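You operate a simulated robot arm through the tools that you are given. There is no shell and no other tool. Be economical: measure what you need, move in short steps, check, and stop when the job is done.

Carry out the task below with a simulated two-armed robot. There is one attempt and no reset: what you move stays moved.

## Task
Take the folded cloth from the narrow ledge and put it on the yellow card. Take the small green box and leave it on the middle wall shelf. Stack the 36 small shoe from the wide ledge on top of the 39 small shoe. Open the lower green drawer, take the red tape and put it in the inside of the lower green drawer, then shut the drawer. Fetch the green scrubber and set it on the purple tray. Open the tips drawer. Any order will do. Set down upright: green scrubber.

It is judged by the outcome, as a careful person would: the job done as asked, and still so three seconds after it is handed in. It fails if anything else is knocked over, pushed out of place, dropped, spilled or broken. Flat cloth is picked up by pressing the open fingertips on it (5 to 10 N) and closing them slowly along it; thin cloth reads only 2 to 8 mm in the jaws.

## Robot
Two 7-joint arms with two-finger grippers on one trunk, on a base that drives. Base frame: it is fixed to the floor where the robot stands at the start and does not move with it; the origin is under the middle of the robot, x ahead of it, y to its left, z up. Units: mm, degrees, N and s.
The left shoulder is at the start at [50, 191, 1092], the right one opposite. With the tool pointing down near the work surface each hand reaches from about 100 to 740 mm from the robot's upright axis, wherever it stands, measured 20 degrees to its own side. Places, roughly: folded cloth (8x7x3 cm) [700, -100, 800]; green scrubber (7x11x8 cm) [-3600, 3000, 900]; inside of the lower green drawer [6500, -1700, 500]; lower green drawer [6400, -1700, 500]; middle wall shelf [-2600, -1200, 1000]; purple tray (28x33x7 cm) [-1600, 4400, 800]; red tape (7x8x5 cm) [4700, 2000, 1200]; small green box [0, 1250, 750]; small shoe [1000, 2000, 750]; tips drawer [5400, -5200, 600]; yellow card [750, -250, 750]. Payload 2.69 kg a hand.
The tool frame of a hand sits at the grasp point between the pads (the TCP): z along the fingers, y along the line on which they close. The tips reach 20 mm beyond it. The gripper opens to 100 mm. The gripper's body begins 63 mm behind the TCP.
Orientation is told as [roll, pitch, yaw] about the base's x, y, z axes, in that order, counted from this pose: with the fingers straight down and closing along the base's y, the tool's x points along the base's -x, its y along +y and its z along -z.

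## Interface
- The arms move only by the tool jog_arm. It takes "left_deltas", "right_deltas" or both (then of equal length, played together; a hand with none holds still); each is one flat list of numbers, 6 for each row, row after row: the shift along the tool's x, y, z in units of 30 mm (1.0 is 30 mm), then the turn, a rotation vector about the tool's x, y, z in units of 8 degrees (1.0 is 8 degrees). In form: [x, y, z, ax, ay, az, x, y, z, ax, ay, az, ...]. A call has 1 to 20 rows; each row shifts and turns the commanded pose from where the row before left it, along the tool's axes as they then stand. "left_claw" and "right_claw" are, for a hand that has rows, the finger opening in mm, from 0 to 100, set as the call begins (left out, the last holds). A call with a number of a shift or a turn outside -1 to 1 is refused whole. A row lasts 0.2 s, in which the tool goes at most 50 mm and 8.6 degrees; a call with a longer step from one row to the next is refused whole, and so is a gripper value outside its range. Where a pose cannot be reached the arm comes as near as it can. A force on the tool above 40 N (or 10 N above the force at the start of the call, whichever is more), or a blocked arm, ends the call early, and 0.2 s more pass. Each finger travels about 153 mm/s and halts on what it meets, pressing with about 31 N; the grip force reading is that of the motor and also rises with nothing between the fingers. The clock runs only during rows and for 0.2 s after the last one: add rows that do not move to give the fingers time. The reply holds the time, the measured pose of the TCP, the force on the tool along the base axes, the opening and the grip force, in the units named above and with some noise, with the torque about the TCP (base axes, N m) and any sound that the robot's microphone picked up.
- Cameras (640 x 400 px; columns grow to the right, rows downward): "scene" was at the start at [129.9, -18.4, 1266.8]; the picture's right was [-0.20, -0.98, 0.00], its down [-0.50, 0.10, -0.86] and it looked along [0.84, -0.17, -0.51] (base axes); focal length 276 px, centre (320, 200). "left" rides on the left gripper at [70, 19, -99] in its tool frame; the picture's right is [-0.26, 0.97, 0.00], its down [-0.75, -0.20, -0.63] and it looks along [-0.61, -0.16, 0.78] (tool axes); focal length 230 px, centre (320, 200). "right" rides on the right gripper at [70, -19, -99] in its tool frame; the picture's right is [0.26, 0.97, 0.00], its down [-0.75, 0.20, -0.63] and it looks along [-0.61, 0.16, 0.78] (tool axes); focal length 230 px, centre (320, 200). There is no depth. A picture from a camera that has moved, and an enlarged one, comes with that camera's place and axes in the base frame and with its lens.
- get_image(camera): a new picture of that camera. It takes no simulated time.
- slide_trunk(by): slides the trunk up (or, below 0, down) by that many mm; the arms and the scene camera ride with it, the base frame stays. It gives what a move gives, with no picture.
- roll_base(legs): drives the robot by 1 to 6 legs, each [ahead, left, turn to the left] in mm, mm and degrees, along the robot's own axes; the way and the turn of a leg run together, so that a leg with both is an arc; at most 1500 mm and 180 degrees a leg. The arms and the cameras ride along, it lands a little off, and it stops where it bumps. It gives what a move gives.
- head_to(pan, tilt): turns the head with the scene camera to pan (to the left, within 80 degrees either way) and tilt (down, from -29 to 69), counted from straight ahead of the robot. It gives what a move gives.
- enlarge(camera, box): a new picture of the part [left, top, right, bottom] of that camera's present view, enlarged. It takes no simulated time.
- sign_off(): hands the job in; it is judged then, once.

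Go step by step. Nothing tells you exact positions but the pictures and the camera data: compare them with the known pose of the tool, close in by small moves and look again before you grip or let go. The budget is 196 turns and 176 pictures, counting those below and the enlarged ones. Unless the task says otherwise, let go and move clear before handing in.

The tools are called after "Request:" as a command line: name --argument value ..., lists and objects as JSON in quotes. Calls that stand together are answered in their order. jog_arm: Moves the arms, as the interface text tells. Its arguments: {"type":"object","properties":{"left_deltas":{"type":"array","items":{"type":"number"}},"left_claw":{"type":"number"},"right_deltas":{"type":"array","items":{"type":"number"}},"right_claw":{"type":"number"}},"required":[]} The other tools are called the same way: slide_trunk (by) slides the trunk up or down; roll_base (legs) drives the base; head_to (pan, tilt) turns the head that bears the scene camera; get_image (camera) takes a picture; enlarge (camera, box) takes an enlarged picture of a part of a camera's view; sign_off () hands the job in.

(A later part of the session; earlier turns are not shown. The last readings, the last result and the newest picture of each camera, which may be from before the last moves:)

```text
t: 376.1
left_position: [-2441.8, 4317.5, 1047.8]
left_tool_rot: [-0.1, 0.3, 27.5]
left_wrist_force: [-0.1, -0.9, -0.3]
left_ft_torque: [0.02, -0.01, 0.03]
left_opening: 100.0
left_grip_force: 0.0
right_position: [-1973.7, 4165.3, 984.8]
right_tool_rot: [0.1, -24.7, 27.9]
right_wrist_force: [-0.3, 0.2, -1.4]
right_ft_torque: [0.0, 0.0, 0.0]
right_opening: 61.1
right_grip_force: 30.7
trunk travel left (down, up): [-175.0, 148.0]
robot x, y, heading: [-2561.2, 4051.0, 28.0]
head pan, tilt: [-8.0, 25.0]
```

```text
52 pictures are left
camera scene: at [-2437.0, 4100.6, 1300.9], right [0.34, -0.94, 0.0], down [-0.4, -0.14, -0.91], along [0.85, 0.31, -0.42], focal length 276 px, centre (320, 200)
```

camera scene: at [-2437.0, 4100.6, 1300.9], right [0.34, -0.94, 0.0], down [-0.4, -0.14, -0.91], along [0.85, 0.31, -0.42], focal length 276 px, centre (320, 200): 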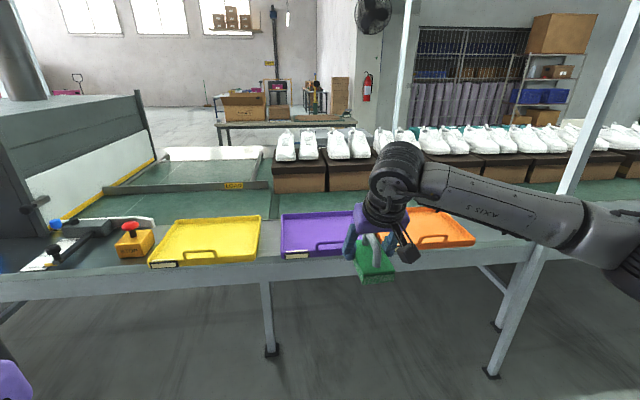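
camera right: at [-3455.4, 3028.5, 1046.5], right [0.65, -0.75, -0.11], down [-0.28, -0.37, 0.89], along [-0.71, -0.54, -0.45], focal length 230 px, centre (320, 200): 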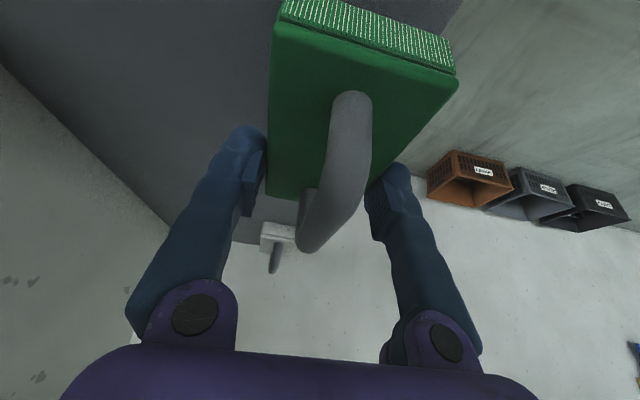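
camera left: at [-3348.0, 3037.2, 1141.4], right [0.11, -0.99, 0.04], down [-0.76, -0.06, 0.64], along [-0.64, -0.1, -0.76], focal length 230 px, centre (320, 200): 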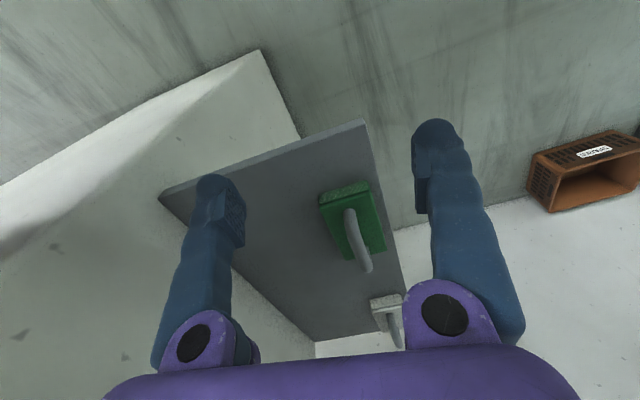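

The scrubber hangs fine and the purple tray is right ahead at ≈(−1595,4408). Drive forward over it.

Request:
roll_base --legs '[[448, 42, 0]]'

Request:
get_image --camera "right"

Request:
head_to --pan -15 --tilt 40

Request:
get_image --camera "scene"

```text
t: 378.8
left_position: [-2060.9, 4566.4, 1047.4]
left_tool_rot: [0.1, 0.3, 27.5]
left_wrist_force: [0.5, 0.0, 0.8]
left_ft_torque: [-0.01, 0.01, 0.02]
left_opening: 99.5
left_grip_force: 0.1
right_position: [-1592.2, 4416.8, 984.3]
right_tool_rot: [0.1, -24.6, 27.9]
right_wrist_force: [0.3, 0.3, -1.9]
right_ft_torque: [0.0, 0.02, 0.01]
right_opening: 60.9
right_grip_force: 30.8
trunk travel left (down, up): [-175.0, 148.0]
robot x, y, heading: [-2179.7, 4301.4, 28.2]
head pan, tilt: [-8.0, 25.0]
```

```text
51 pictures are left
camera right: at [-1676.3, 4350.1, 1045.2], right [-0.66, 0.74, -0.11], down [0.28, 0.37, 0.89], along [0.7, 0.55, -0.45], focal length 230 px, centre (320, 200)
```

right: 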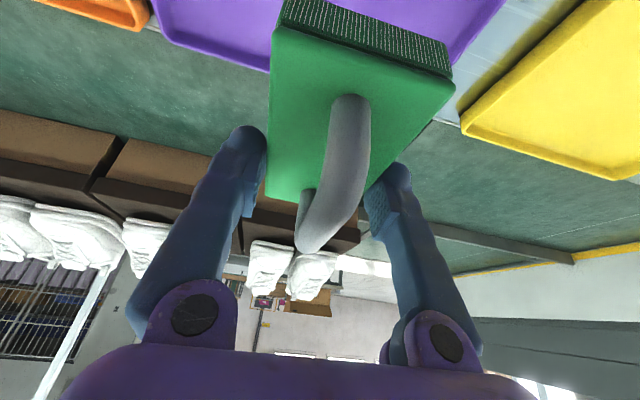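

```text
t: 379.6
left_position: [-2060.9, 4565.8, 1046.4]
left_tool_rot: [-0.1, 0.3, 27.6]
left_wrist_force: [-0.1, -0.1, 1.2]
left_ft_torque: [-0.03, -0.02, -0.02]
left_opening: 99.8
left_grip_force: 0.1
right_position: [-1593.8, 4416.6, 983.8]
right_tool_rot: [0.0, -24.8, 28.0]
right_wrist_force: [0.0, -0.9, -0.5]
right_ft_torque: [0.01, -0.02, 0.0]
right_opening: 61.1
right_grip_force: 30.9
trunk travel left (down, up): [-175.0, 148.0]
robot x, y, heading: [-2177.0, 4302.0, 27.9]
head pan, tilt: [-15.0, 40.0]
```

```text
50 pictures are left
camera scene: at [-2059.9, 4338.1, 1277.6], right [0.23, -0.97, 0.0], down [-0.63, -0.15, -0.77], along [0.75, 0.17, -0.64], focal length 276 px, centre (320, 200)
```

scene: 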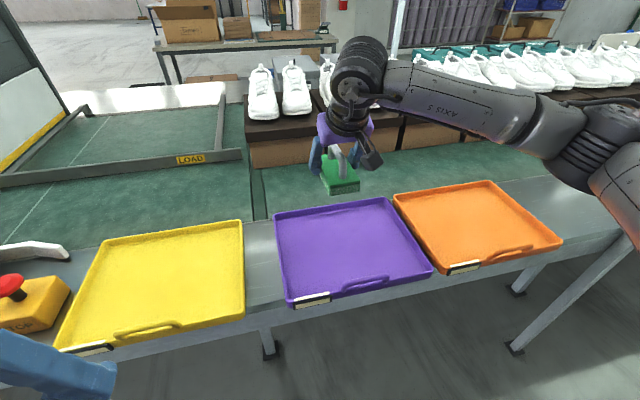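

Tray centre ≈(−1599,4379). Shift slightly to centre and lower.

Request:
jog_arm --right_deltas '[0.3, -0.5, -0.14, 0, 0, 0, 0.3, -0.5, -0.14, 0, 0, 0]'

Request:
slide_trunk --by -150

Request:
enlarge --camera "scene" --box '[240, 100, 480, 250]'

```text
t: 380.2
left_position: [-2061.2, 4565.7, 1047.8]
left_tool_rot: [0.0, 0.3, 27.5]
left_wrist_force: [0.2, -0.1, 0.9]
left_ft_torque: [0.0, 0.0, -0.02]
left_opening: 100.0
left_grip_force: 0.0
right_position: [-1596.4, 4379.9, 984.8]
right_tool_rot: [-0.1, -24.7, 27.8]
right_wrist_force: [-0.6, -0.2, -1.2]
right_ft_torque: [0.04, -0.04, -0.02]
right_opening: 60.8
right_grip_force: 31.2
trunk travel left (down, up): [-175.0, 148.0]
robot x, y, heading: [-2179.6, 4303.0, 27.8]
head pan, tilt: [-15.0, 40.0]
```

```text
t: 382.0
left_position: [-2061.9, 4566.2, 897.0]
left_tool_rot: [0.0, 0.2, 27.4]
left_wrist_force: [-0.2, -0.2, 0.4]
left_ft_torque: [-0.02, 0.01, 0.01]
left_opening: 99.8
left_grip_force: 0.1
right_position: [-1596.2, 4380.5, 835.4]
right_tool_rot: [0.1, -24.7, 27.9]
right_wrist_force: [0.1, -0.6, -0.9]
right_ft_torque: [0.01, -0.01, 0.01]
right_opening: 60.7
right_grip_force: 31.6
trunk travel left (down, up): [-25.0, 298.0]
robot x, y, heading: [-2178.6, 4300.4, 28.2]
head pan, tilt: [-15.0, 40.0]
```

```text
2.67 times, centred on (360, 175) of scene
camera zoom: at [-2060.0, 4338.0, 1127.6], right [0.23, -0.97, 0.0], down [-0.63, -0.15, -0.77], along [0.75, 0.17, -0.64], focal length 737 px, centre (213, 267)
```

zoom: 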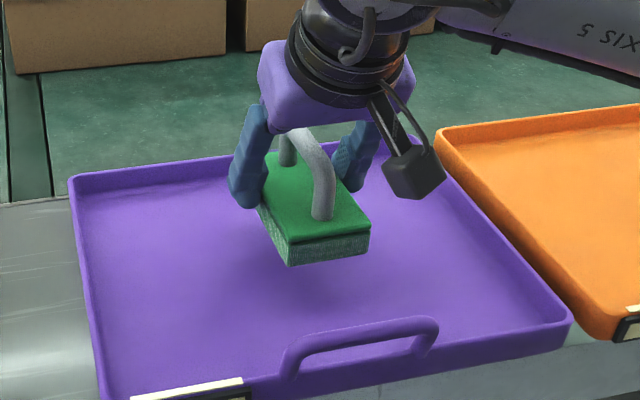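

Centred over the tray. Lower the last bit.

Request:
slide_trunk --by -18

Request:
jog_arm --right_deltas '[0.042, 0, 0.09, 0, 0, 0, 0, 0, 0, 0, 0, 0]'

Request:
jog_arm --right_deltas '[0.042, 0, 0.09, 0, 0, 0, 0, 0, 0, 0, 0, 0]'

Request:
jog_arm --right_deltas '[0.042, 0, 0.09, 0, 0, 0, 0, 0, 0, 0, 0, 0]'

```text
t: 382.6
left_position: [-2061.7, 4565.3, 879.1]
left_tool_rot: [0.0, 0.2, 27.5]
left_wrist_force: [0.1, 0.7, -0.3]
left_ft_torque: [0.0, -0.01, 0.0]
left_opening: 100.0
left_grip_force: 0.2
right_position: [-1596.7, 4380.5, 817.0]
right_tool_rot: [-0.1, -24.7, 27.9]
right_wrist_force: [-0.3, -0.3, -0.2]
right_ft_torque: [-0.01, -0.02, 0.01]
right_opening: 60.7
right_grip_force: 31.0
trunk travel left (down, up): [-7.0, 316.0]
robot x, y, heading: [-2180.6, 4298.9, 27.9]
head pan, tilt: [-15.0, 40.0]
```

```text
t: 383.2
left_position: [-2060.7, 4566.2, 879.6]
left_tool_rot: [0.0, 0.3, 27.5]
left_wrist_force: [0.0, 0.4, 0.5]
left_ft_torque: [0.01, 0.04, -0.01]
left_opening: 100.3
left_grip_force: 0.1
right_position: [-1597.7, 4380.9, 814.0]
right_tool_rot: [0.1, -24.7, 27.8]
right_wrist_force: [0.6, -0.1, 0.2]
right_ft_torque: [0.02, -0.03, -0.01]
right_opening: 60.8
right_grip_force: 30.8
trunk travel left (down, up): [-7.0, 316.0]
robot x, y, heading: [-2179.8, 4299.9, 28.1]
head pan, tilt: [-15.0, 40.0]
```

```text
t: 383.8
left_position: [-2062.4, 4565.8, 879.3]
left_tool_rot: [0.1, 0.2, 27.6]
left_wrist_force: [0.2, -0.2, 0.4]
left_ft_torque: [-0.02, 0.0, 0.01]
left_opening: 99.8
left_grip_force: 0.1
right_position: [-1596.7, 4381.3, 810.4]
right_tool_rot: [0.0, -24.6, 28.0]
right_wrist_force: [-0.6, 0.8, -0.6]
right_ft_torque: [-0.03, -0.03, -0.05]
right_opening: 60.9
right_grip_force: 30.9
trunk travel left (down, up): [-7.0, 316.0]
robot x, y, heading: [-2181.8, 4297.2, 28.1]
head pan, tilt: [-15.0, 40.0]
```

```text
t: 384.4
left_position: [-2060.7, 4565.3, 879.7]
left_tool_rot: [0.0, 0.2, 27.5]
left_wrist_force: [0.5, 0.5, -0.1]
left_ft_torque: [0.0, -0.04, 0.01]
left_opening: 100.2
left_grip_force: 0.0
right_position: [-1596.6, 4380.7, 808.4]
right_tool_rot: [0.0, -24.7, 27.9]
right_wrist_force: [0.4, 0.3, -0.9]
right_ft_torque: [0.0, -0.04, -0.01]
right_opening: 60.9
right_grip_force: 31.0
trunk travel left (down, up): [-7.0, 316.0]
robot x, y, heading: [-2177.5, 4300.2, 28.0]
head pan, tilt: [-15.0, 40.0]
```

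Request:
jog_arm --right_deltas '[0.042, 0, 0.09, 0, 0, 0, 0, 0, 0, 0, 0, 0]'

Request:
jog_arm --right_deltas '[0.042, 0, 0.09, 0, 0, 0, 0, 0, 0, 0, 0, 0]'

Request:
enlarge --camera "scene" --box '[260, 100, 420, 200]'

```text
t: 385.0
left_position: [-2062.3, 4566.5, 878.5]
left_tool_rot: [-0.1, 0.3, 27.5]
left_wrist_force: [-0.2, 0.2, 1.2]
left_ft_torque: [-0.01, 0.01, 0.0]
left_opening: 100.2
left_grip_force: 0.0
right_position: [-1597.3, 4380.8, 805.1]
right_tool_rot: [-0.1, -24.6, 27.9]
right_wrist_force: [0.8, 0.4, -1.5]
right_ft_torque: [0.01, 0.02, 0.0]
right_opening: 60.8
right_grip_force: 30.7
trunk travel left (down, up): [-7.0, 316.0]
robot x, y, heading: [-2180.4, 4296.2, 28.0]
head pan, tilt: [-15.0, 40.0]
```

```text
t: 385.6
left_position: [-2061.5, 4567.0, 880.2]
left_tool_rot: [0.0, 0.3, 27.4]
left_wrist_force: [0.5, 0.0, 0.4]
left_ft_torque: [0.01, -0.01, 0.0]
left_opening: 100.2
left_grip_force: 0.0
right_position: [-1597.4, 4379.5, 800.2]
right_tool_rot: [0.1, -24.7, 27.9]
right_wrist_force: [-1.0, -0.2, -0.6]
right_ft_torque: [0.01, 0.0, 0.0]
right_opening: 60.8
right_grip_force: 30.6
trunk travel left (down, up): [-7.0, 316.0]
robot x, y, heading: [-2177.3, 4302.4, 28.1]
head pan, tilt: [-15.0, 40.0]
```

```text
4.00 times, centred on (340, 150) of scene
camera zoom: at [-2059.9, 4338.1, 1109.6], right [0.23, -0.97, 0.0], down [-0.63, -0.15, -0.77], along [0.75, 0.17, -0.64], focal length 1106 px, centre (240, 400)
```

zoom: 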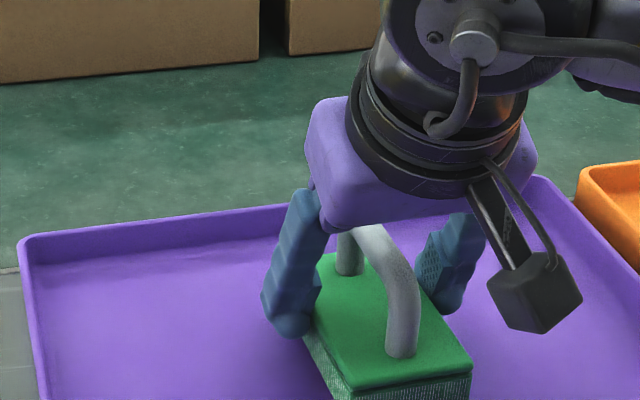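

Request:
jog_arm --right_deltas '[0.042, 0, 0.09, 0, 0, 0, 0, 0, 0, 0, 0, 0]'

Request:
jog_arm --right_deltas '[0.042, 0, 0.09, 0, 0, 0, 0, 0, 0, 0, 0, 0]'

Request:
jog_arm --right_deltas '[0.042, 0, 0.09, 0, 0, 0, 0, 0, 0, 0, 0, 0]'

```text
t: 386.2
left_position: [-2061.3, 4565.7, 880.3]
left_tool_rot: [0.0, 0.3, 27.5]
left_wrist_force: [-1.0, 0.6, 0.3]
left_ft_torque: [-0.01, 0.0, -0.02]
left_opening: 100.0
left_grip_force: 0.1
right_position: [-1597.6, 4379.5, 797.5]
right_tool_rot: [0.0, -24.7, 27.9]
right_wrist_force: [-0.4, 0.2, -0.5]
right_ft_torque: [0.0, 0.03, 0.04]
right_opening: 60.9
right_grip_force: 30.9
trunk travel left (down, up): [-7.0, 316.0]
robot x, y, heading: [-2181.2, 4300.2, 28.1]
head pan, tilt: [-15.0, 40.0]
```

```text
t: 386.8
left_position: [-2061.0, 4566.2, 879.8]
left_tool_rot: [0.1, 0.4, 27.4]
left_wrist_force: [0.1, 0.3, 0.2]
left_ft_torque: [0.02, 0.0, -0.04]
left_opening: 100.1
left_grip_force: 0.1
right_position: [-1597.7, 4380.7, 797.1]
right_tool_rot: [0.0, -24.7, 27.9]
right_wrist_force: [1.1, -0.1, -0.3]
right_ft_torque: [0.01, -0.02, 0.0]
right_opening: 61.0
right_grip_force: 31.2
trunk travel left (down, up): [-7.0, 316.0]
robot x, y, heading: [-2177.8, 4300.0, 28.2]
head pan, tilt: [-15.0, 40.0]
```

```text
t: 387.4
left_position: [-2059.7, 4566.4, 881.0]
left_tool_rot: [0.1, 0.3, 27.5]
left_wrist_force: [0.0, 0.8, 0.6]
left_ft_torque: [0.01, -0.03, 0.03]
left_opening: 100.0
left_grip_force: 0.1
right_position: [-1598.0, 4380.2, 792.6]
right_tool_rot: [0.0, -24.7, 28.0]
right_wrist_force: [0.3, 0.2, -0.1]
right_ft_torque: [-0.01, 0.02, -0.01]
right_opening: 60.8
right_grip_force: 31.7
trunk travel left (down, up): [-7.0, 316.0]
robot x, y, heading: [-2177.3, 4300.9, 28.3]
head pan, tilt: [-15.0, 40.0]
```

Request:
jog_arm --right_deltas '[0.042, 0, 0.09, 0, 0, 0, 0, 0, 0, 0, 0, 0]'

Request:
jog_arm --right_deltas '[0.042, 0, 0.09, 0, 0, 0, 0, 0, 0, 0, 0, 0]'

Request:
jog_arm --right_deltas '[0.042, 0, 0.09, 0, 0, 0, 0, 0, 0, 0, 0, 0]'

Request:
enlarge --camera "scene" --box '[260, 120, 420, 220]'

```text
t: 388.0
left_position: [-2062.7, 4566.2, 880.7]
left_tool_rot: [0.0, 0.2, 27.6]
left_wrist_force: [-0.8, 0.6, 0.5]
left_ft_torque: [0.01, 0.03, -0.02]
left_opening: 100.2
left_grip_force: 0.1
right_position: [-1599.2, 4380.0, 794.3]
right_tool_rot: [-0.1, -25.0, 27.9]
right_wrist_force: [1.6, 1.2, 15.1]
right_ft_torque: [-0.55, 0.41, 0.04]
right_opening: 61.0
right_grip_force: 31.0
trunk travel left (down, up): [-7.0, 316.0]
robot x, y, heading: [-2183.6, 4300.3, 27.9]
head pan, tilt: [-15.0, 40.0]
```

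```text
t: 388.6
left_position: [-2063.0, 4565.9, 880.2]
left_tool_rot: [0.0, 0.1, 27.5]
left_wrist_force: [0.2, 0.6, -0.2]
left_ft_torque: [-0.01, 0.01, 0.02]
left_opening: 99.8
left_grip_force: 0.1
right_position: [-1598.5, 4380.2, 792.5]
right_tool_rot: [0.1, -25.3, 28.0]
right_wrist_force: [1.1, -1.9, 30.0]
right_ft_torque: [-0.01, -0.2, 0.04]
right_opening: 61.3
right_grip_force: 30.5
trunk travel left (down, up): [-7.0, 316.0]
robot x, y, heading: [-2180.1, 4297.0, 28.0]
head pan, tilt: [-15.0, 40.0]
```

```text
t: 389.2
left_position: [-2063.0, 4565.1, 879.9]
left_tool_rot: [0.0, 0.2, 27.5]
left_wrist_force: [0.2, 0.0, -0.2]
left_ft_torque: [-0.02, -0.02, 0.01]
left_opening: 100.0
left_grip_force: 0.0
right_position: [-1598.7, 4380.2, 787.9]
right_tool_rot: [0.2, -25.2, 27.8]
right_wrist_force: [-0.1, -2.7, 31.0]
right_ft_torque: [0.05, -0.23, 0.04]
right_opening: 61.1
right_grip_force: 31.7
trunk travel left (down, up): [-7.0, 316.0]
robot x, y, heading: [-2178.7, 4302.3, 27.8]
head pan, tilt: [-15.0, 40.0]
```

```text
4.00 times, centred on (340, 170) of scene
camera zoom: at [-2062.4, 4337.5, 1110.0], right [0.23, -0.97, 0.0], down [-0.62, -0.14, -0.77], along [0.75, 0.17, -0.64], focal length 1106 px, centre (240, 320)
```

zoom: 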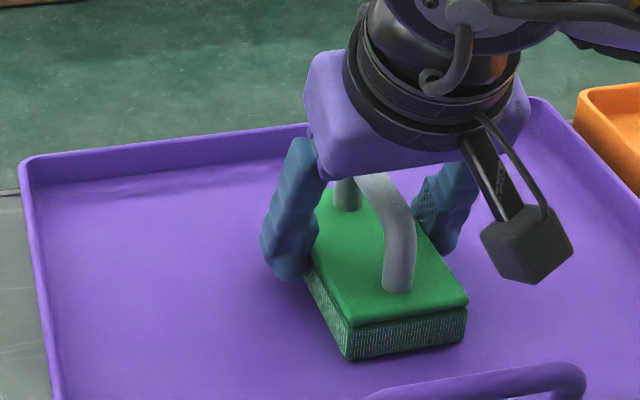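

Resting in the tray. Relieve, release and withdraw upward.

Request:
jog_arm --right_deltas '[-0.1, 0, -0.2, 0, 0, 0, 0, 0, 0, 0, 0, 0]'

Request:
jog_arm --right_deltas '[0, 0, 0, 0, 0, 0, 0, 0, 0, 0, 0, 0, 0, 0, 0, 0, 0, 0]' --right_claw 95

Request:
jog_arm --right_deltas '[-0.2, 0, -0.6, 0, 0, 0, -0.2, 0, -0.8, 0, 0, 0, 0, 0, -1, 0, 0, 0, 0, 0, -1, 0, 0, 0, 0, 0, -1, 0, 0, 0, 0, 0, -1, 0, 0, 0, 0.4, 0, -0.9, 0, 0.8, 0, 0.8, 0, 0, 0, 0.8, 0, 0.8, 0, 0, 0, 0.8, 0, 0.8, 0, 0, 0, 0.7, 0]'

Request:
slide_trunk --by 168

Request:
get_image --camera "scene"

```text
t: 389.8
left_position: [-2060.6, 4565.4, 878.1]
left_tool_rot: [-0.1, 0.3, 27.6]
left_wrist_force: [0.7, 0.1, 0.1]
left_ft_torque: [-0.01, -0.01, -0.01]
left_opening: 100.0
left_grip_force: 0.1
right_position: [-1598.8, 4379.9, 788.8]
right_tool_rot: [-0.1, -24.4, 27.9]
right_wrist_force: [1.4, 1.0, 5.4]
right_ft_torque: [0.31, -0.25, -0.02]
right_opening: 61.0
right_grip_force: 31.0
trunk travel left (down, up): [-7.0, 316.0]
robot x, y, heading: [-2177.4, 4301.7, 28.3]
head pan, tilt: [-15.0, 40.0]
```

```text
t: 390.6
left_position: [-2060.5, 4566.5, 880.2]
left_tool_rot: [0.0, 0.4, 27.5]
left_wrist_force: [0.8, 0.7, -1.2]
left_ft_torque: [0.05, 0.01, 0.0]
left_opening: 99.9
left_grip_force: 0.0
right_position: [-1597.2, 4380.4, 790.6]
right_tool_rot: [0.0, -24.6, 28.0]
right_wrist_force: [0.1, 0.0, 0.4]
right_ft_torque: [0.01, -0.03, 0.0]
right_opening: 95.0
right_grip_force: 0.1
trunk travel left (down, up): [-7.0, 316.0]
robot x, y, heading: [-2178.7, 4301.1, 28.2]
head pan, tilt: [-15.0, 40.0]
```

```text
t: 392.8
left_position: [-2061.6, 4565.5, 880.4]
left_tool_rot: [0.0, 0.3, 27.5]
left_wrist_force: [-0.4, -0.7, -0.2]
left_ft_torque: [0.02, 0.01, -0.01]
left_opening: 99.8
left_grip_force: 0.1
right_position: [-1729.7, 4309.6, 947.6]
right_tool_rot: [0.0, 0.1, 27.9]
right_wrist_force: [-0.1, 0.2, 0.9]
right_ft_torque: [-0.03, 0.03, -0.02]
right_opening: 94.8
right_grip_force: 0.1
trunk travel left (down, up): [-7.0, 316.0]
robot x, y, heading: [-2178.6, 4301.7, 28.2]
head pan, tilt: [-15.0, 40.0]
```

```text
t: 394.7
left_position: [-2060.2, 4565.9, 1047.2]
left_tool_rot: [0.1, 0.3, 27.6]
left_wrist_force: [-0.5, -0.4, -0.9]
left_ft_torque: [0.0, -0.03, -0.03]
left_opening: 99.8
left_grip_force: 0.1
right_position: [-1728.6, 4309.9, 1115.5]
right_tool_rot: [0.1, 0.1, 27.9]
right_wrist_force: [0.3, -0.9, -0.3]
right_ft_torque: [0.04, 0.02, -0.04]
right_opening: 95.0
right_grip_force: 0.0
trunk travel left (down, up): [-175.0, 148.0]
robot x, y, heading: [-2181.3, 4298.4, 28.1]
head pan, tilt: [-15.0, 40.0]
```

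```text
46 pictures are left
camera scene: at [-2059.9, 4338.1, 1277.5], right [0.23, -0.97, 0.0], down [-0.63, -0.15, -0.77], along [0.75, 0.17, -0.64], focal length 276 px, centre (320, 200)
```

scene: 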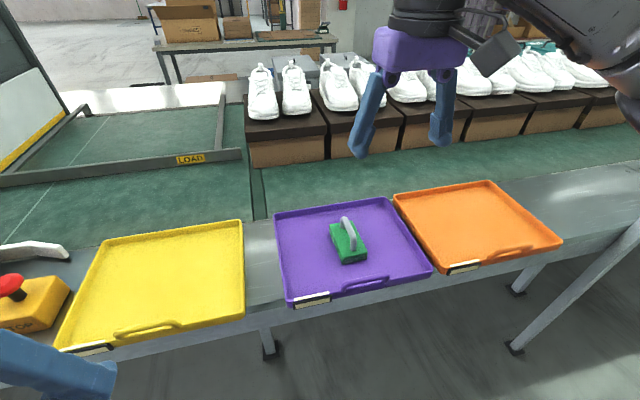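

Scrubber is upright in the tray. Next the shoes, which are on the far side of the table; I'll look both ways for a route around it.

Request:
head_to --pan 60 --tilt 12

Request:
get_image --camera "scene"

Request:
head_to --pan -50 --tilt 8

Request:
get_image --camera "scene"

```text
t: 396.2
left_position: [-2061.3, 4565.7, 1047.6]
left_tool_rot: [-0.1, 0.2, 27.5]
left_wrist_force: [-0.1, -0.3, 0.0]
left_ft_torque: [-0.04, 0.0, 0.03]
left_opening: 100.0
left_grip_force: 0.1
right_position: [-1728.8, 4310.4, 1115.9]
right_tool_rot: [0.0, 0.0, 27.8]
right_wrist_force: [0.4, 0.0, -0.6]
right_ft_torque: [-0.02, 0.01, 0.02]
right_opening: 94.8
right_grip_force: 0.0
trunk travel left (down, up): [-175.0, 148.0]
robot x, y, heading: [-2178.1, 4297.6, 27.9]
head pan, tilt: [60.0, 12.0]
```

```text
45 pictures are left
camera scene: at [-2139.6, 4412.0, 1322.0], right [1.0, -0.03, 0.0], down [-0.01, -0.21, -0.98], along [0.03, 0.98, -0.21], focal length 276 px, centre (320, 200)
```

scene: 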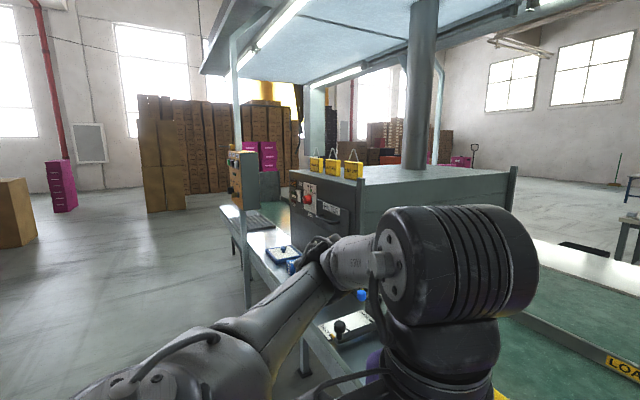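

```text
t: 398.1
left_position: [-2061.2, 4565.4, 1048.5]
left_tool_rot: [-0.1, 0.3, 27.4]
left_wrist_force: [0.3, 0.2, 0.6]
left_ft_torque: [-0.01, 0.0, -0.01]
left_opening: 99.8
left_grip_force: 0.0
right_position: [-1729.8, 4309.8, 1116.8]
right_tool_rot: [0.0, 0.1, 27.9]
right_wrist_force: [-0.3, -0.7, -0.1]
right_ft_torque: [0.01, 0.03, 0.01]
right_opening: 94.8
right_grip_force: 0.0
trunk travel left (down, up): [-175.0, 148.0]
robot x, y, heading: [-2180.1, 4301.8, 28.4]
head pan, tilt: [-50.0, 8.0]
```

```text
44 pictures are left
camera scene: at [-2056.9, 4284.3, 1328.5], right [-0.37, -0.93, 0.0], down [-0.13, 0.05, -0.99], along [0.92, -0.37, -0.14], focal length 276 px, centre (320, 200)
```

scene: 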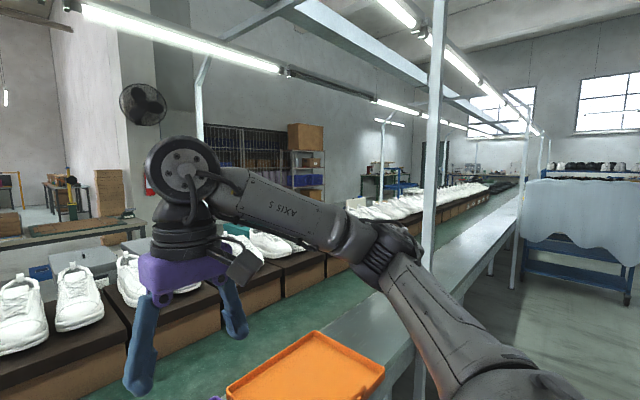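

The table's left end is at about (−2900,6700) with open floor beyond. I'll back off, strafe left past it, then go forward to the far side.

Request:
jog_arm --right_deltas '[0.9, 0, 0, 0, 0, 0, 0.9, 0, 0, 0, 0, 0, 0.9, 0, 0, 0, 0, 0, 0.9, 0, 0, 0, 0, 0, 0.9, 0, 0, 0, 0, 0, 0.9, 0, 0, 0, 0, 0]'

Request:
roll_base --legs '[[-500, 0, 0], [0, 1500, 0], [0, 1500, 0], [0, 150, 0]]'

Request:
head_to --pan 0 --tilt 10

Request:
get_image --camera "scene"

```text
t: 399.5
left_position: [-2061.1, 4566.5, 1047.4]
left_tool_rot: [0.0, 0.3, 27.5]
left_wrist_force: [-0.2, 0.2, 0.1]
left_ft_torque: [-0.02, -0.01, 0.0]
left_opening: 100.1
left_grip_force: 0.2
right_position: [-1873.1, 4233.6, 1117.7]
right_tool_rot: [0.0, 0.1, 27.9]
right_wrist_force: [0.4, 0.9, 0.3]
right_ft_torque: [0.01, 0.0, 0.01]
right_opening: 95.0
right_grip_force: 0.1
trunk travel left (down, up): [-175.0, 148.0]
robot x, y, heading: [-2176.9, 4300.3, 27.9]
head pan, tilt: [-50.0, 8.0]
```

```text
t: 429.2
left_position: [-4053.6, 7018.4, 1046.9]
left_tool_rot: [-0.1, 0.4, 30.5]
left_wrist_force: [-0.9, 0.9, 1.1]
left_ft_torque: [-0.04, 0.01, 0.02]
left_opening: 100.1
left_grip_force: 0.1
right_position: [-3847.6, 6696.0, 1116.6]
right_tool_rot: [-0.1, 0.1, 30.9]
right_wrist_force: [0.3, -0.2, 0.3]
right_ft_torque: [-0.02, 0.03, -0.02]
right_opening: 95.0
right_grip_force: 0.1
trunk travel left (down, up): [-175.0, 148.0]
robot x, y, heading: [-4156.7, 6746.8, 31.4]
head pan, tilt: [-50.0, 8.0]
```

```text
t: 430.4
left_position: [-4053.0, 7018.2, 1047.2]
left_tool_rot: [0.1, 0.4, 30.4]
left_wrist_force: [1.0, 0.3, -0.1]
left_ft_torque: [0.02, 0.01, -0.01]
left_opening: 100.1
left_grip_force: 0.0
right_position: [-3847.7, 6696.4, 1116.0]
right_tool_rot: [0.1, 0.0, 31.0]
right_wrist_force: [0.0, 0.7, -0.5]
right_ft_torque: [0.02, -0.04, -0.03]
right_opening: 95.0
right_grip_force: 0.2
trunk travel left (down, up): [-175.0, 148.0]
robot x, y, heading: [-4158.1, 6746.9, 30.8]
head pan, tilt: [0.0, 10.0]
```

```text
43 pictures are left
camera scene: at [-4042.9, 6814.6, 1325.3], right [0.51, -0.86, 0.0], down [-0.15, -0.09, -0.98], along [0.84, 0.51, -0.17], focal length 276 px, centre (320, 200)
```

scene: 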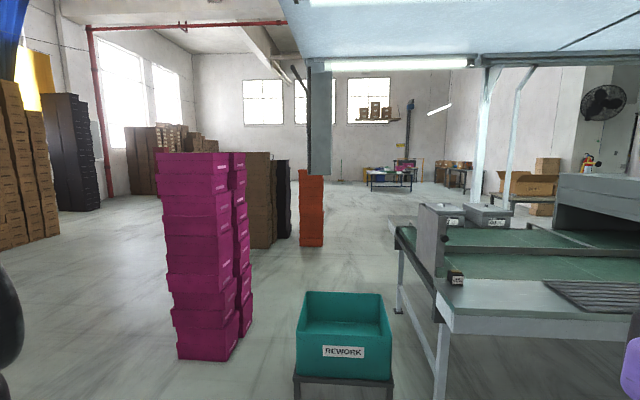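

Pink stacks and a bin narrow the way; I'll pass left of the pink stacks (u≈9700), then forward to n≈2400.

Request:
roll_base --legs '[[0, 0, -4], [0, 900, 0], [0, 950, 0], [1500, 0, 0], [1500, 0, 0], [0, 0, 90]]'

Request:
roll_base --legs '[[0, 0, 90]]'

Request:
head_to --pan 70 --tilt 10

Request:
get_image --camera "scene"

```text
t: 465.5
left_position: [-2634.3, 9996.4, 1047.1]
left_tool_rot: [0.0, 0.3, 116.2]
left_wrist_force: [0.3, -0.2, 0.3]
left_ft_torque: [0.0, -0.03, -0.01]
left_opening: 100.0
left_grip_force: 0.1
right_position: [-2300.2, 10178.6, 1115.8]
right_tool_rot: [0.0, 0.1, 116.8]
right_wrist_force: [0.3, 0.4, 0.1]
right_ft_torque: [-0.01, 0.01, 0.02]
right_opening: 94.9
right_grip_force: 0.1
trunk travel left (down, up): [-175.0, 148.0]
robot x, y, heading: [-2375.8, 9874.8, 116.7]
head pan, tilt: [0.0, 10.0]
```

```text
t: 469.7
left_position: [-2491.2, 9606.4, 1046.9]
left_tool_rot: [0.0, 0.2, -152.7]
left_wrist_force: [0.0, -1.1, 0.6]
left_ft_torque: [-0.02, -0.01, -0.01]
left_opening: 99.9
left_grip_force: 0.1
right_position: [-2677.9, 9939.2, 1116.4]
right_tool_rot: [-0.1, 0.1, -152.3]
right_wrist_force: [0.4, 0.3, -0.7]
right_ft_torque: [-0.01, 0.01, 0.02]
right_opening: 94.9
right_grip_force: 0.0
trunk travel left (down, up): [-175.0, 148.0]
robot x, y, heading: [-2371.9, 9870.6, -152.3]
head pan, tilt: [0.0, 10.0]
```

```text
t: 471.1
left_position: [-2492.1, 9607.1, 1046.5]
left_tool_rot: [0.0, 0.3, -152.8]
left_wrist_force: [0.1, 0.0, 0.0]
left_ft_torque: [0.02, -0.01, 0.02]
left_opening: 100.1
left_grip_force: 0.0
right_position: [-2678.4, 9938.7, 1115.4]
right_tool_rot: [0.0, 0.1, -152.3]
right_wrist_force: [0.5, -0.3, 0.2]
right_ft_torque: [-0.04, 0.01, 0.01]
right_opening: 94.9
right_grip_force: 0.1
trunk travel left (down, up): [-175.0, 148.0]
robot x, y, heading: [-2375.4, 9871.0, -152.2]
head pan, tilt: [70.0, 10.0]
```

```text
42 pictures are left
camera scene: at [-2393.0, 9761.0, 1325.3], right [-0.99, -0.14, 0.0], down [-0.02, 0.17, -0.98], along [0.13, -0.98, -0.17], focal length 276 px, centre (320, 200)
```

scene: 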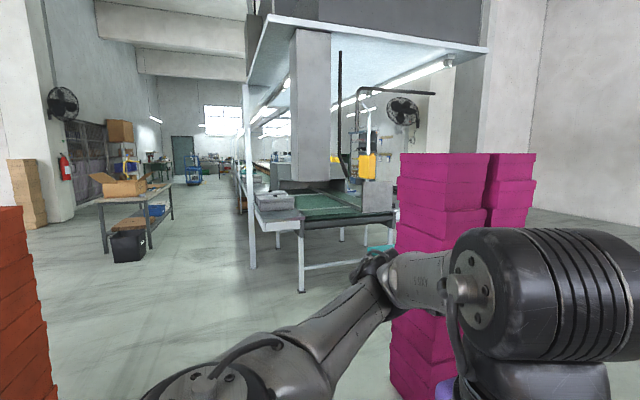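

The corridor on the far side is clear (table edge at n≈2170). Strafe along it toward the shoes.

Request:
roll_base --legs '[[-330, 0, -0.7], [0, 1500, 0], [0, 1500, 0], [0, 1500, 0], [0, 1500, 0], [0, 1400, 0]]'

Request:
head_to --pan 40 --tilt 20

Request:
get_image --camera "scene"

```text
t: 476.8
left_position: [-2099.2, 9558.3, 1047.3]
left_tool_rot: [0.0, 0.3, -153.1]
left_wrist_force: [0.8, 0.0, 0.3]
left_ft_torque: [0.02, 0.0, 0.04]
left_opening: 100.0
left_grip_force: 0.0
right_position: [-2283.1, 9892.4, 1115.7]
right_tool_rot: [0.0, 0.2, -152.8]
right_wrist_force: [0.2, -0.2, 0.2]
right_ft_torque: [-0.04, -0.03, 0.01]
right_opening: 95.1
right_grip_force: 0.1
trunk travel left (down, up): [-175.0, 148.0]
robot x, y, heading: [-1975.5, 9826.8, -152.5]
head pan, tilt: [70.0, 10.0]
stopped in leg 2: the robot was blocked; the commanded pose is now the measured one
```

```text
t: 477.7
left_position: [-2099.1, 9559.1, 1047.5]
left_tool_rot: [0.0, 0.3, -153.1]
left_wrist_force: [-0.9, 0.6, 0.3]
left_ft_torque: [0.02, -0.01, 0.0]
left_opening: 99.6
left_grip_force: 0.1
right_position: [-2284.2, 9892.6, 1116.2]
right_tool_rot: [-0.1, 0.1, -152.8]
right_wrist_force: [-0.6, 0.0, -0.1]
right_ft_torque: [0.01, 0.0, -0.01]
right_opening: 95.1
right_grip_force: 0.1
trunk travel left (down, up): [-175.0, 148.0]
robot x, y, heading: [-1975.8, 9824.9, -153.0]
head pan, tilt: [40.0, 20.0]
```

```text
41 pictures are left
camera scene: at [-2047.0, 9718.8, 1309.0], right [-0.92, 0.38, 0.0], down [0.13, 0.32, -0.94], along [-0.36, -0.87, -0.34], focal length 276 px, centre (320, 200)
```

scene: 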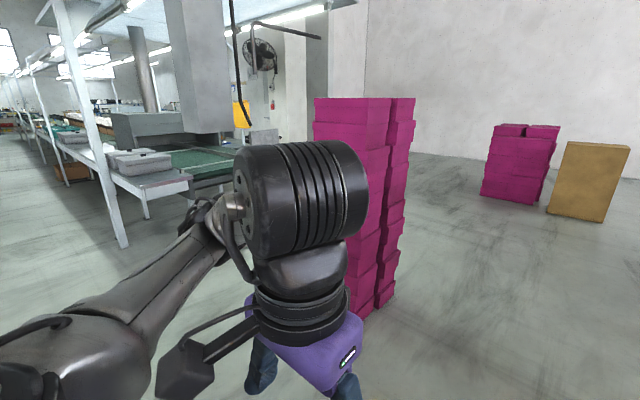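

Blocked by the orange/black stacks (closer than I judged). I'll go through the gap at n≈2150, then back out to the corridor.

Request:
roll_base --legs '[[0, -120, 0], [590, 0, 0], [0, 1500, 0], [0, 500, 0], [-600, 0, 0], [0, 1500, 0]]'

Request:
head_to --pan 60 --tilt 12

Request:
get_image --camera "scene"

```text
t: 491.0
left_position: [-2135.8, 8430.8, 1044.8]
left_tool_rot: [0.1, 1.5, -152.3]
left_wrist_force: [0.5, 0.0, -0.4]
left_ft_torque: [0.02, 0.0, 0.04]
left_opening: 99.8
left_grip_force: 0.1
right_position: [-2334.6, 8752.3, 1117.3]
right_tool_rot: [0.0, 0.2, -150.7]
right_wrist_force: [0.4, 0.5, 0.0]
right_ft_torque: [-0.02, -0.01, 0.01]
right_opening: 95.2
right_grip_force: 0.1
trunk travel left (down, up): [-175.0, 148.0]
robot x, y, heading: [-2024.4, 8693.8, -150.4]
head pan, tilt: [40.0, 20.0]
stopped in leg 3: the robot was blocked; the commanded pose is now the measured one
```

```text
t: 491.9
left_position: [-2137.7, 8432.1, 1043.2]
left_tool_rot: [0.3, 1.6, -152.2]
left_wrist_force: [0.1, 0.1, -0.6]
left_ft_torque: [-0.01, 0.0, 0.01]
left_opening: 100.0
left_grip_force: 0.1
right_position: [-2335.2, 8752.2, 1115.7]
right_tool_rot: [0.2, 0.2, -150.7]
right_wrist_force: [0.5, 0.1, -0.5]
right_ft_torque: [0.0, -0.01, -0.02]
right_opening: 94.8
right_grip_force: 0.0
trunk travel left (down, up): [-175.0, 148.0]
robot x, y, heading: [-2028.0, 8693.3, -150.8]
head pan, tilt: [60.0, 12.0]
```

```text
40 pictures are left
camera scene: at [-2061.1, 8582.0, 1322.1], right [-1.0, 0.01, 0.0], down [0.0, 0.21, -0.98], along [-0.01, -0.98, -0.21], focal length 276 px, centre (320, 200)
```

scene: 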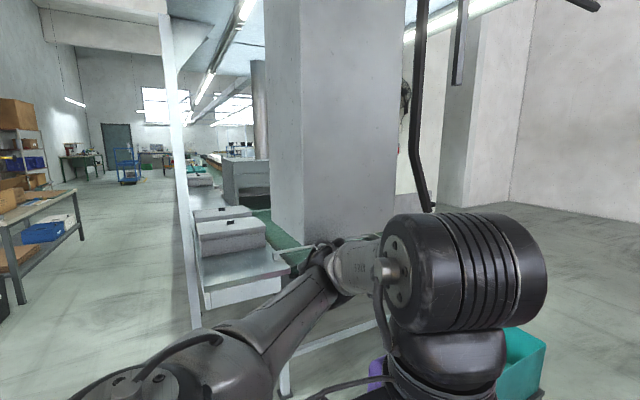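

Request:
roll_base --legs '[[0, -60, 0], [0, 0, -2]]'

Request:
head_to --pan 80 --tilt 35

Request:
get_image --camera "scene"

```text
t: 493.5
left_position: [-2176.5, 8486.2, 1044.1]
left_tool_rot: [0.0, 1.5, -154.2]
left_wrist_force: [-0.2, -0.8, -0.4]
left_ft_torque: [0.0, -0.01, -0.01]
left_opening: 100.0
left_grip_force: 0.1
right_position: [-2362.6, 8814.2, 1115.3]
right_tool_rot: [0.0, 0.2, -152.8]
right_wrist_force: [0.2, -0.4, 0.1]
right_ft_torque: [0.0, 0.02, 0.0]
right_opening: 94.9
right_grip_force: 0.1
trunk travel left (down, up): [-175.0, 148.0]
robot x, y, heading: [-2057.0, 8741.1, -152.4]
head pan, tilt: [60.0, 12.0]
```

```text
t: 494.3
left_position: [-2177.2, 8484.6, 1043.8]
left_tool_rot: [0.0, 1.4, -154.2]
left_wrist_force: [-0.1, -0.4, -0.1]
left_ft_torque: [-0.01, -0.01, 0.0]
left_opening: 99.8
left_grip_force: 0.0
right_position: [-2361.3, 8813.7, 1115.2]
right_tool_rot: [-0.1, 0.2, -152.6]
right_wrist_force: [0.5, 0.5, 0.1]
right_ft_torque: [-0.01, 0.0, 0.01]
right_opening: 95.0
right_grip_force: 0.1
trunk travel left (down, up): [-175.0, 148.0]
robot x, y, heading: [-2054.1, 8744.8, -152.3]
head pan, tilt: [80.0, 35.0]
```

```text
39 pictures are left
camera scene: at [-2063.2, 8642.7, 1285.2], right [-0.95, -0.3, 0.0], down [-0.17, 0.55, -0.82], along [0.25, -0.78, -0.57], focal length 276 px, centre (320, 200)
```

scene: 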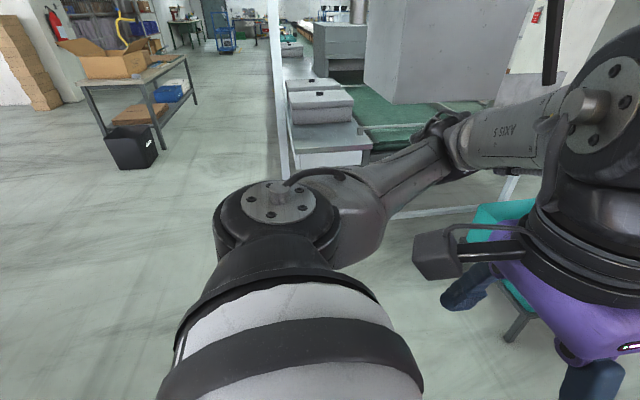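

The floor to the left is clear, so the left arm likely met the hood structure in front. Move back to n≈2600 and strafe.

Request:
roll_base --legs '[[-400, 0, -0.7], [0, 1500, 0], [0, 1500, 0], [0, 1000, 0]]'

```text
t: 531.0
left_position: [69.0, 5171.5, 1042.9]
left_tool_rot: [0.0, 1.5, -153.2]
left_wrist_force: [-0.2, 0.1, 0.7]
left_ft_torque: [0.02, -0.03, 0.0]
left_opening: 100.0
left_grip_force: 0.1
right_position: [-122.3, 5498.2, 1116.3]
right_tool_rot: [0.0, 0.3, -151.8]
right_wrist_force: [0.3, 0.1, 0.3]
right_ft_torque: [-0.02, -0.02, 0.0]
right_opening: 95.1
right_grip_force: 0.0
trunk travel left (down, up): [-175.0, 148.0]
robot x, y, heading: [184.0, 5434.7, -151.6]
head pan, tilt: [80.0, 35.0]
```

Clear. Continue along and look.

Request:
roll_base --legs '[[0, 0, -1.4], [0, 1500, 0], [0, 1400, 0]]'

Request:
head_to --pan 15 --tilt 25

Request:
get_image --camera "scene"

```text
t: 556.6
left_position: [1323.6, 2586.2, 1043.4]
left_tool_rot: [0.1, 1.6, -156.3]
left_wrist_force: [0.3, 0.1, -0.1]
left_ft_torque: [0.02, -0.03, 0.0]
left_opening: 100.3
left_grip_force: 0.0
right_position: [1150.2, 2921.7, 1114.9]
right_tool_rot: [-0.1, 0.2, -154.7]
right_wrist_force: [1.0, 1.0, 0.0]
right_ft_torque: [0.02, -0.01, 0.0]
right_opening: 94.9
right_grip_force: 0.1
trunk travel left (down, up): [-175.0, 148.0]
robot x, y, heading: [1450.8, 2841.7, -154.8]
head pan, tilt: [80.0, 35.0]
```

```text
t: 558.0
left_position: [1324.7, 2586.3, 1043.2]
left_tool_rot: [0.0, 1.5, -156.3]
left_wrist_force: [-0.6, -0.5, 0.5]
left_ft_torque: [0.01, 0.02, 0.0]
left_opening: 100.0
left_grip_force: 0.1
right_position: [1149.3, 2922.5, 1116.5]
right_tool_rot: [0.0, 0.2, -154.8]
right_wrist_force: [-0.4, 0.4, 0.1]
right_ft_torque: [0.01, 0.01, -0.01]
right_opening: 95.0
right_grip_force: 0.0
trunk travel left (down, up): [-175.0, 148.0]
robot x, y, heading: [1452.2, 2839.3, -154.5]
head pan, tilt: [15.0, 25.0]
```

```text
38 pictures are left
camera scene: at [1348.6, 2764.3, 1300.9], right [-0.65, 0.76, 0.0], down [0.32, 0.27, -0.91], along [-0.69, -0.59, -0.42], focal length 276 px, centre (320, 200)
```

scene: 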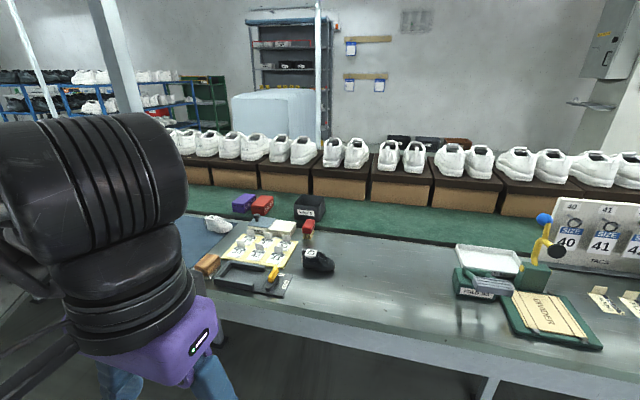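

This is the wide ledge with tools and small shoes. Zoom to identify the 36 and 39 shoes.

Request:
enlarge --camera "scene" --box '[180, 185, 360, 298]'

```text
3.54 times, centred on (270, 242) of scene
camera zoom: at [1348.6, 2764.3, 1300.9], right [-0.65, 0.76, 0.0], down [0.32, 0.27, -0.91], along [-0.69, -0.59, -0.42], focal length 979 px, centre (497, 53)
```

zoom: 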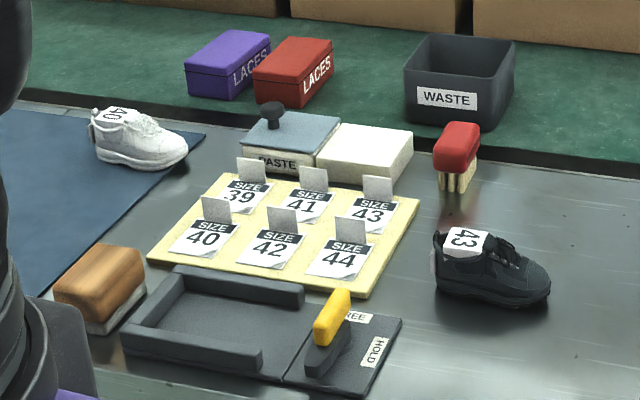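

The 36/39 shoes must be further left on the blue mat. Move left 420 mm and look.

Request:
roll_base --legs '[[0, 420, 1.5]]'

Request:
head_to --pan 0 --tilt 32

Request:
get_image --camera "scene"

```text
t: 562.2
left_position: [1513.4, 2210.4, 1044.3]
left_tool_rot: [0.0, 1.5, -154.6]
left_wrist_force: [0.0, -0.7, -0.9]
left_ft_torque: [-0.03, 0.0, 0.01]
left_opening: 100.1
left_grip_force: 0.1
right_position: [1331.0, 2542.1, 1115.4]
right_tool_rot: [0.0, 0.2, -153.3]
right_wrist_force: [-1.4, 0.0, 0.5]
right_ft_torque: [0.0, -0.05, -0.01]
right_opening: 94.9
right_grip_force: 0.1
trunk travel left (down, up): [-175.0, 148.0]
robot x, y, heading: [1634.8, 2467.0, -153.0]
head pan, tilt: [15.0, 25.0]
```

```text
t: 562.9
left_position: [1514.4, 2210.2, 1043.2]
left_tool_rot: [0.0, 1.5, -154.5]
left_wrist_force: [-0.6, 0.7, -0.3]
left_ft_torque: [-0.04, 0.01, -0.01]
left_opening: 100.3
left_grip_force: 0.1
right_position: [1329.4, 2541.3, 1116.5]
right_tool_rot: [0.0, 0.1, -153.2]
right_wrist_force: [0.6, -0.2, -0.3]
right_ft_torque: [-0.02, -0.01, -0.01]
right_opening: 95.2
right_grip_force: 0.0
trunk travel left (down, up): [-175.0, 148.0]
robot x, y, heading: [1635.0, 2471.7, -152.8]
head pan, tilt: [0.0, 32.0]
```

```text
36 pictures are left
camera scene: at [1522.0, 2411.0, 1289.8], right [-0.45, 0.89, 0.0], down [0.47, 0.24, -0.85], along [-0.76, -0.39, -0.53], focal length 276 px, centre (320, 200)
```

scene: 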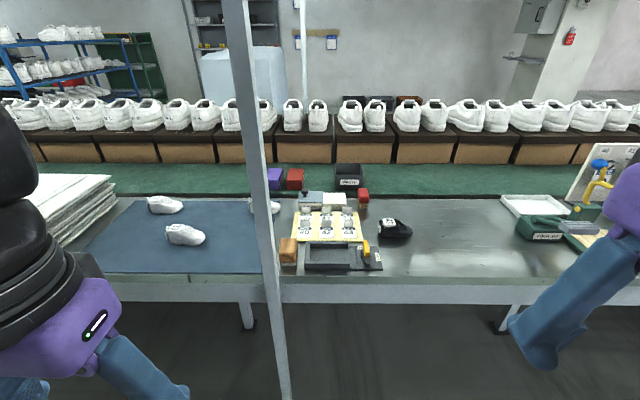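

Request:
enlarge --camera "scene" --box '[90, 170, 290, 295]'

```text
3.20 times, centred on (190, 232) of scene
camera zoom: at [1522.0, 2411.0, 1289.8], right [-0.45, 0.89, 0.0], down [0.47, 0.24, -0.85], along [-0.76, -0.39, -0.53], focal length 885 px, centre (736, 96)
```

zoom: 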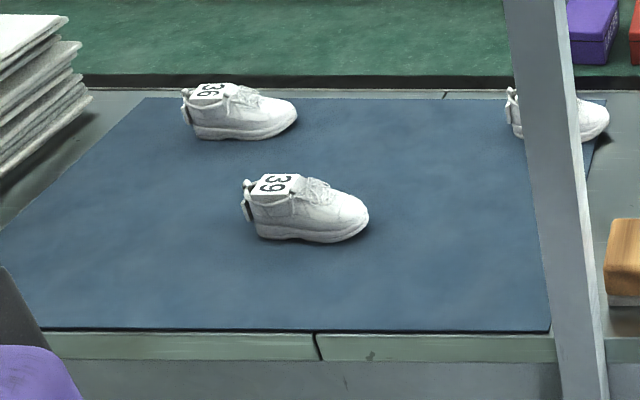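

The 36 shoe is at about (1066,1598), the 39 at (1143,1786), both pointing along the ledge. I'll position for the right arm, rotated 15° so the fingers can close across the shoes.

Request:
roll_base --legs '[[0, 680, 0], [0, 0, -15], [300, 80, 0]]'

Request:
jog_arm --right_deltas '[0, 0, 0, 0, 0, 0.95, 0, 0, 0, 0, 0, 0.95, 0, 0, 0, 0, 0, 0.95, 0, 0, 0, 0, 0, 0.95, 0, 0, 0, 0, 0, 0.95, 0, 0, 0, 0, 0, 0.95, 0, 0, 0, 0, 0, 0.95, 0, 0, 0, 0, 0, 0.95, 0, 0, 0, 0, 0, 0.95, 0, 0, 0, 0, 0, 0.95]' --right_claw 100

Request:
head_to --pan -5 --tilt 38

Request:
get_image --camera "scene"

```text
t: 571.9
left_position: [1477.7, 1512.4, 1044.1]
left_tool_rot: [-0.1, 1.6, -170.6]
left_wrist_force: [0.4, -0.5, -0.1]
left_ft_torque: [0.02, -0.02, -0.02]
left_opening: 99.7
left_grip_force: 0.1
right_position: [1392.6, 1880.6, 1116.6]
right_tool_rot: [0.1, 0.2, -169.2]
right_wrist_force: [-1.0, 0.3, -0.1]
right_ft_torque: [0.02, -0.03, -0.03]
right_opening: 94.8
right_grip_force: 0.1
trunk travel left (down, up): [-175.0, 148.0]
robot x, y, heading: [1670.2, 1730.6, -169.2]
head pan, tilt: [0.0, 32.0]
```

```text
t: 574.1
left_position: [1477.7, 1513.9, 1042.9]
left_tool_rot: [0.0, 1.5, -170.7]
left_wrist_force: [-0.3, -0.3, -0.5]
left_ft_torque: [0.0, -0.05, -0.02]
left_opening: 100.2
left_grip_force: 0.1
right_position: [1392.4, 1881.4, 1115.4]
right_tool_rot: [-0.1, 0.2, 114.7]
right_wrist_force: [-0.2, 1.0, 0.0]
right_ft_torque: [0.01, -0.03, 0.0]
right_opening: 100.1
right_grip_force: 0.0
trunk travel left (down, up): [-175.0, 148.0]
robot x, y, heading: [1666.1, 1728.2, -168.9]
head pan, tilt: [0.0, 32.0]
```

```text
t: 574.8
left_position: [1478.3, 1512.4, 1043.9]
left_tool_rot: [0.0, 1.6, -170.6]
left_wrist_force: [0.1, 0.2, -0.3]
left_ft_torque: [-0.07, 0.02, 0.0]
left_opening: 100.0
left_grip_force: 0.0
right_position: [1393.0, 1880.7, 1115.7]
right_tool_rot: [-0.2, 0.1, 114.9]
right_wrist_force: [0.1, -0.2, 0.9]
right_ft_torque: [-0.02, 0.0, -0.01]
right_opening: 100.0
right_grip_force: 0.1
trunk travel left (down, up): [-175.0, 148.0]
robot x, y, heading: [1666.5, 1729.1, -168.9]
head pan, tilt: [-5.0, 38.0]
```

```text
34 pictures are left
camera scene: at [1543.4, 1711.9, 1280.6], right [-0.11, 0.99, 0.0], down [0.61, 0.06, -0.79], along [-0.78, -0.08, -0.62], focal length 276 px, centre (320, 200)
```

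scene: 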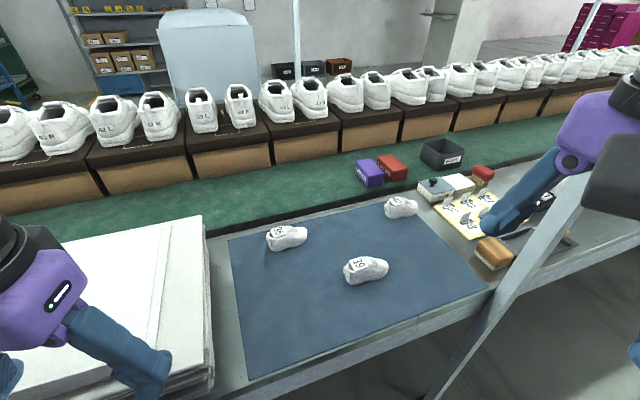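

Right hand yaw reached. Move it above the 36 shoe.

Request:
jog_arm --right_deltas '[0.305, 0.995, 0.35, 0, 0, 0, 0.305, 0.995, 0.35, 0, 0, 0, 0.305, 0.995, 0.35, 0, 0, 0, 0.305, 0.995, 0.35, 0, 0, 0, 0.305, 0.995, 0.35, 0, 0, 0, 0.305, 0.995, 0.35, 0, 0, 0, 0.305, 0.995, 0.35, 0, 0, 0, 0.305, 0.995, 0.35, 0, 0, 0, 0.305, 0.995, 0.35, 0, 0, 0, 0.305, 0.995, 0.35, 0, 0, 0, 0.305, 0.995, 0.35, 0, 0, 0, 0.305, 0.995, 0.35, 0, 0, 0, 0.305, 0.995, 0.35, 0, 0, 0, 0.305, 0.995, 0.35, 0, 0, 0]'

Request:
get_image --camera "right"

```text
t: 577.8
left_position: [1478.7, 1512.8, 1043.8]
left_tool_rot: [0.1, 1.5, -170.6]
left_wrist_force: [-0.4, -0.1, -0.1]
left_ft_torque: [0.0, 0.0, 0.01]
left_opening: 100.1
left_grip_force: 0.2
right_position: [1068.6, 1589.1, 969.3]
right_tool_rot: [0.0, 0.0, 115.0]
right_wrist_force: [0.6, 0.4, 0.0]
right_ft_torque: [0.0, -0.01, 0.03]
right_opening: 99.8
right_grip_force: 0.0
trunk travel left (down, up): [-175.0, 148.0]
robot x, y, heading: [1669.6, 1726.3, -169.2]
head pan, tilt: [-5.0, 38.0]
```

```text
33 pictures are left
camera right: at [1114.0, 1533.0, 1067.9], right [-0.77, -0.64, 0.0], down [-0.5, 0.6, 0.63], along [-0.4, 0.48, -0.78], focal length 230 px, centre (320, 200)
```

right: 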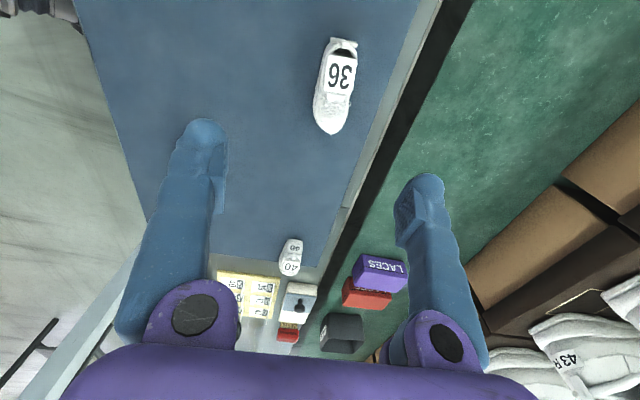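

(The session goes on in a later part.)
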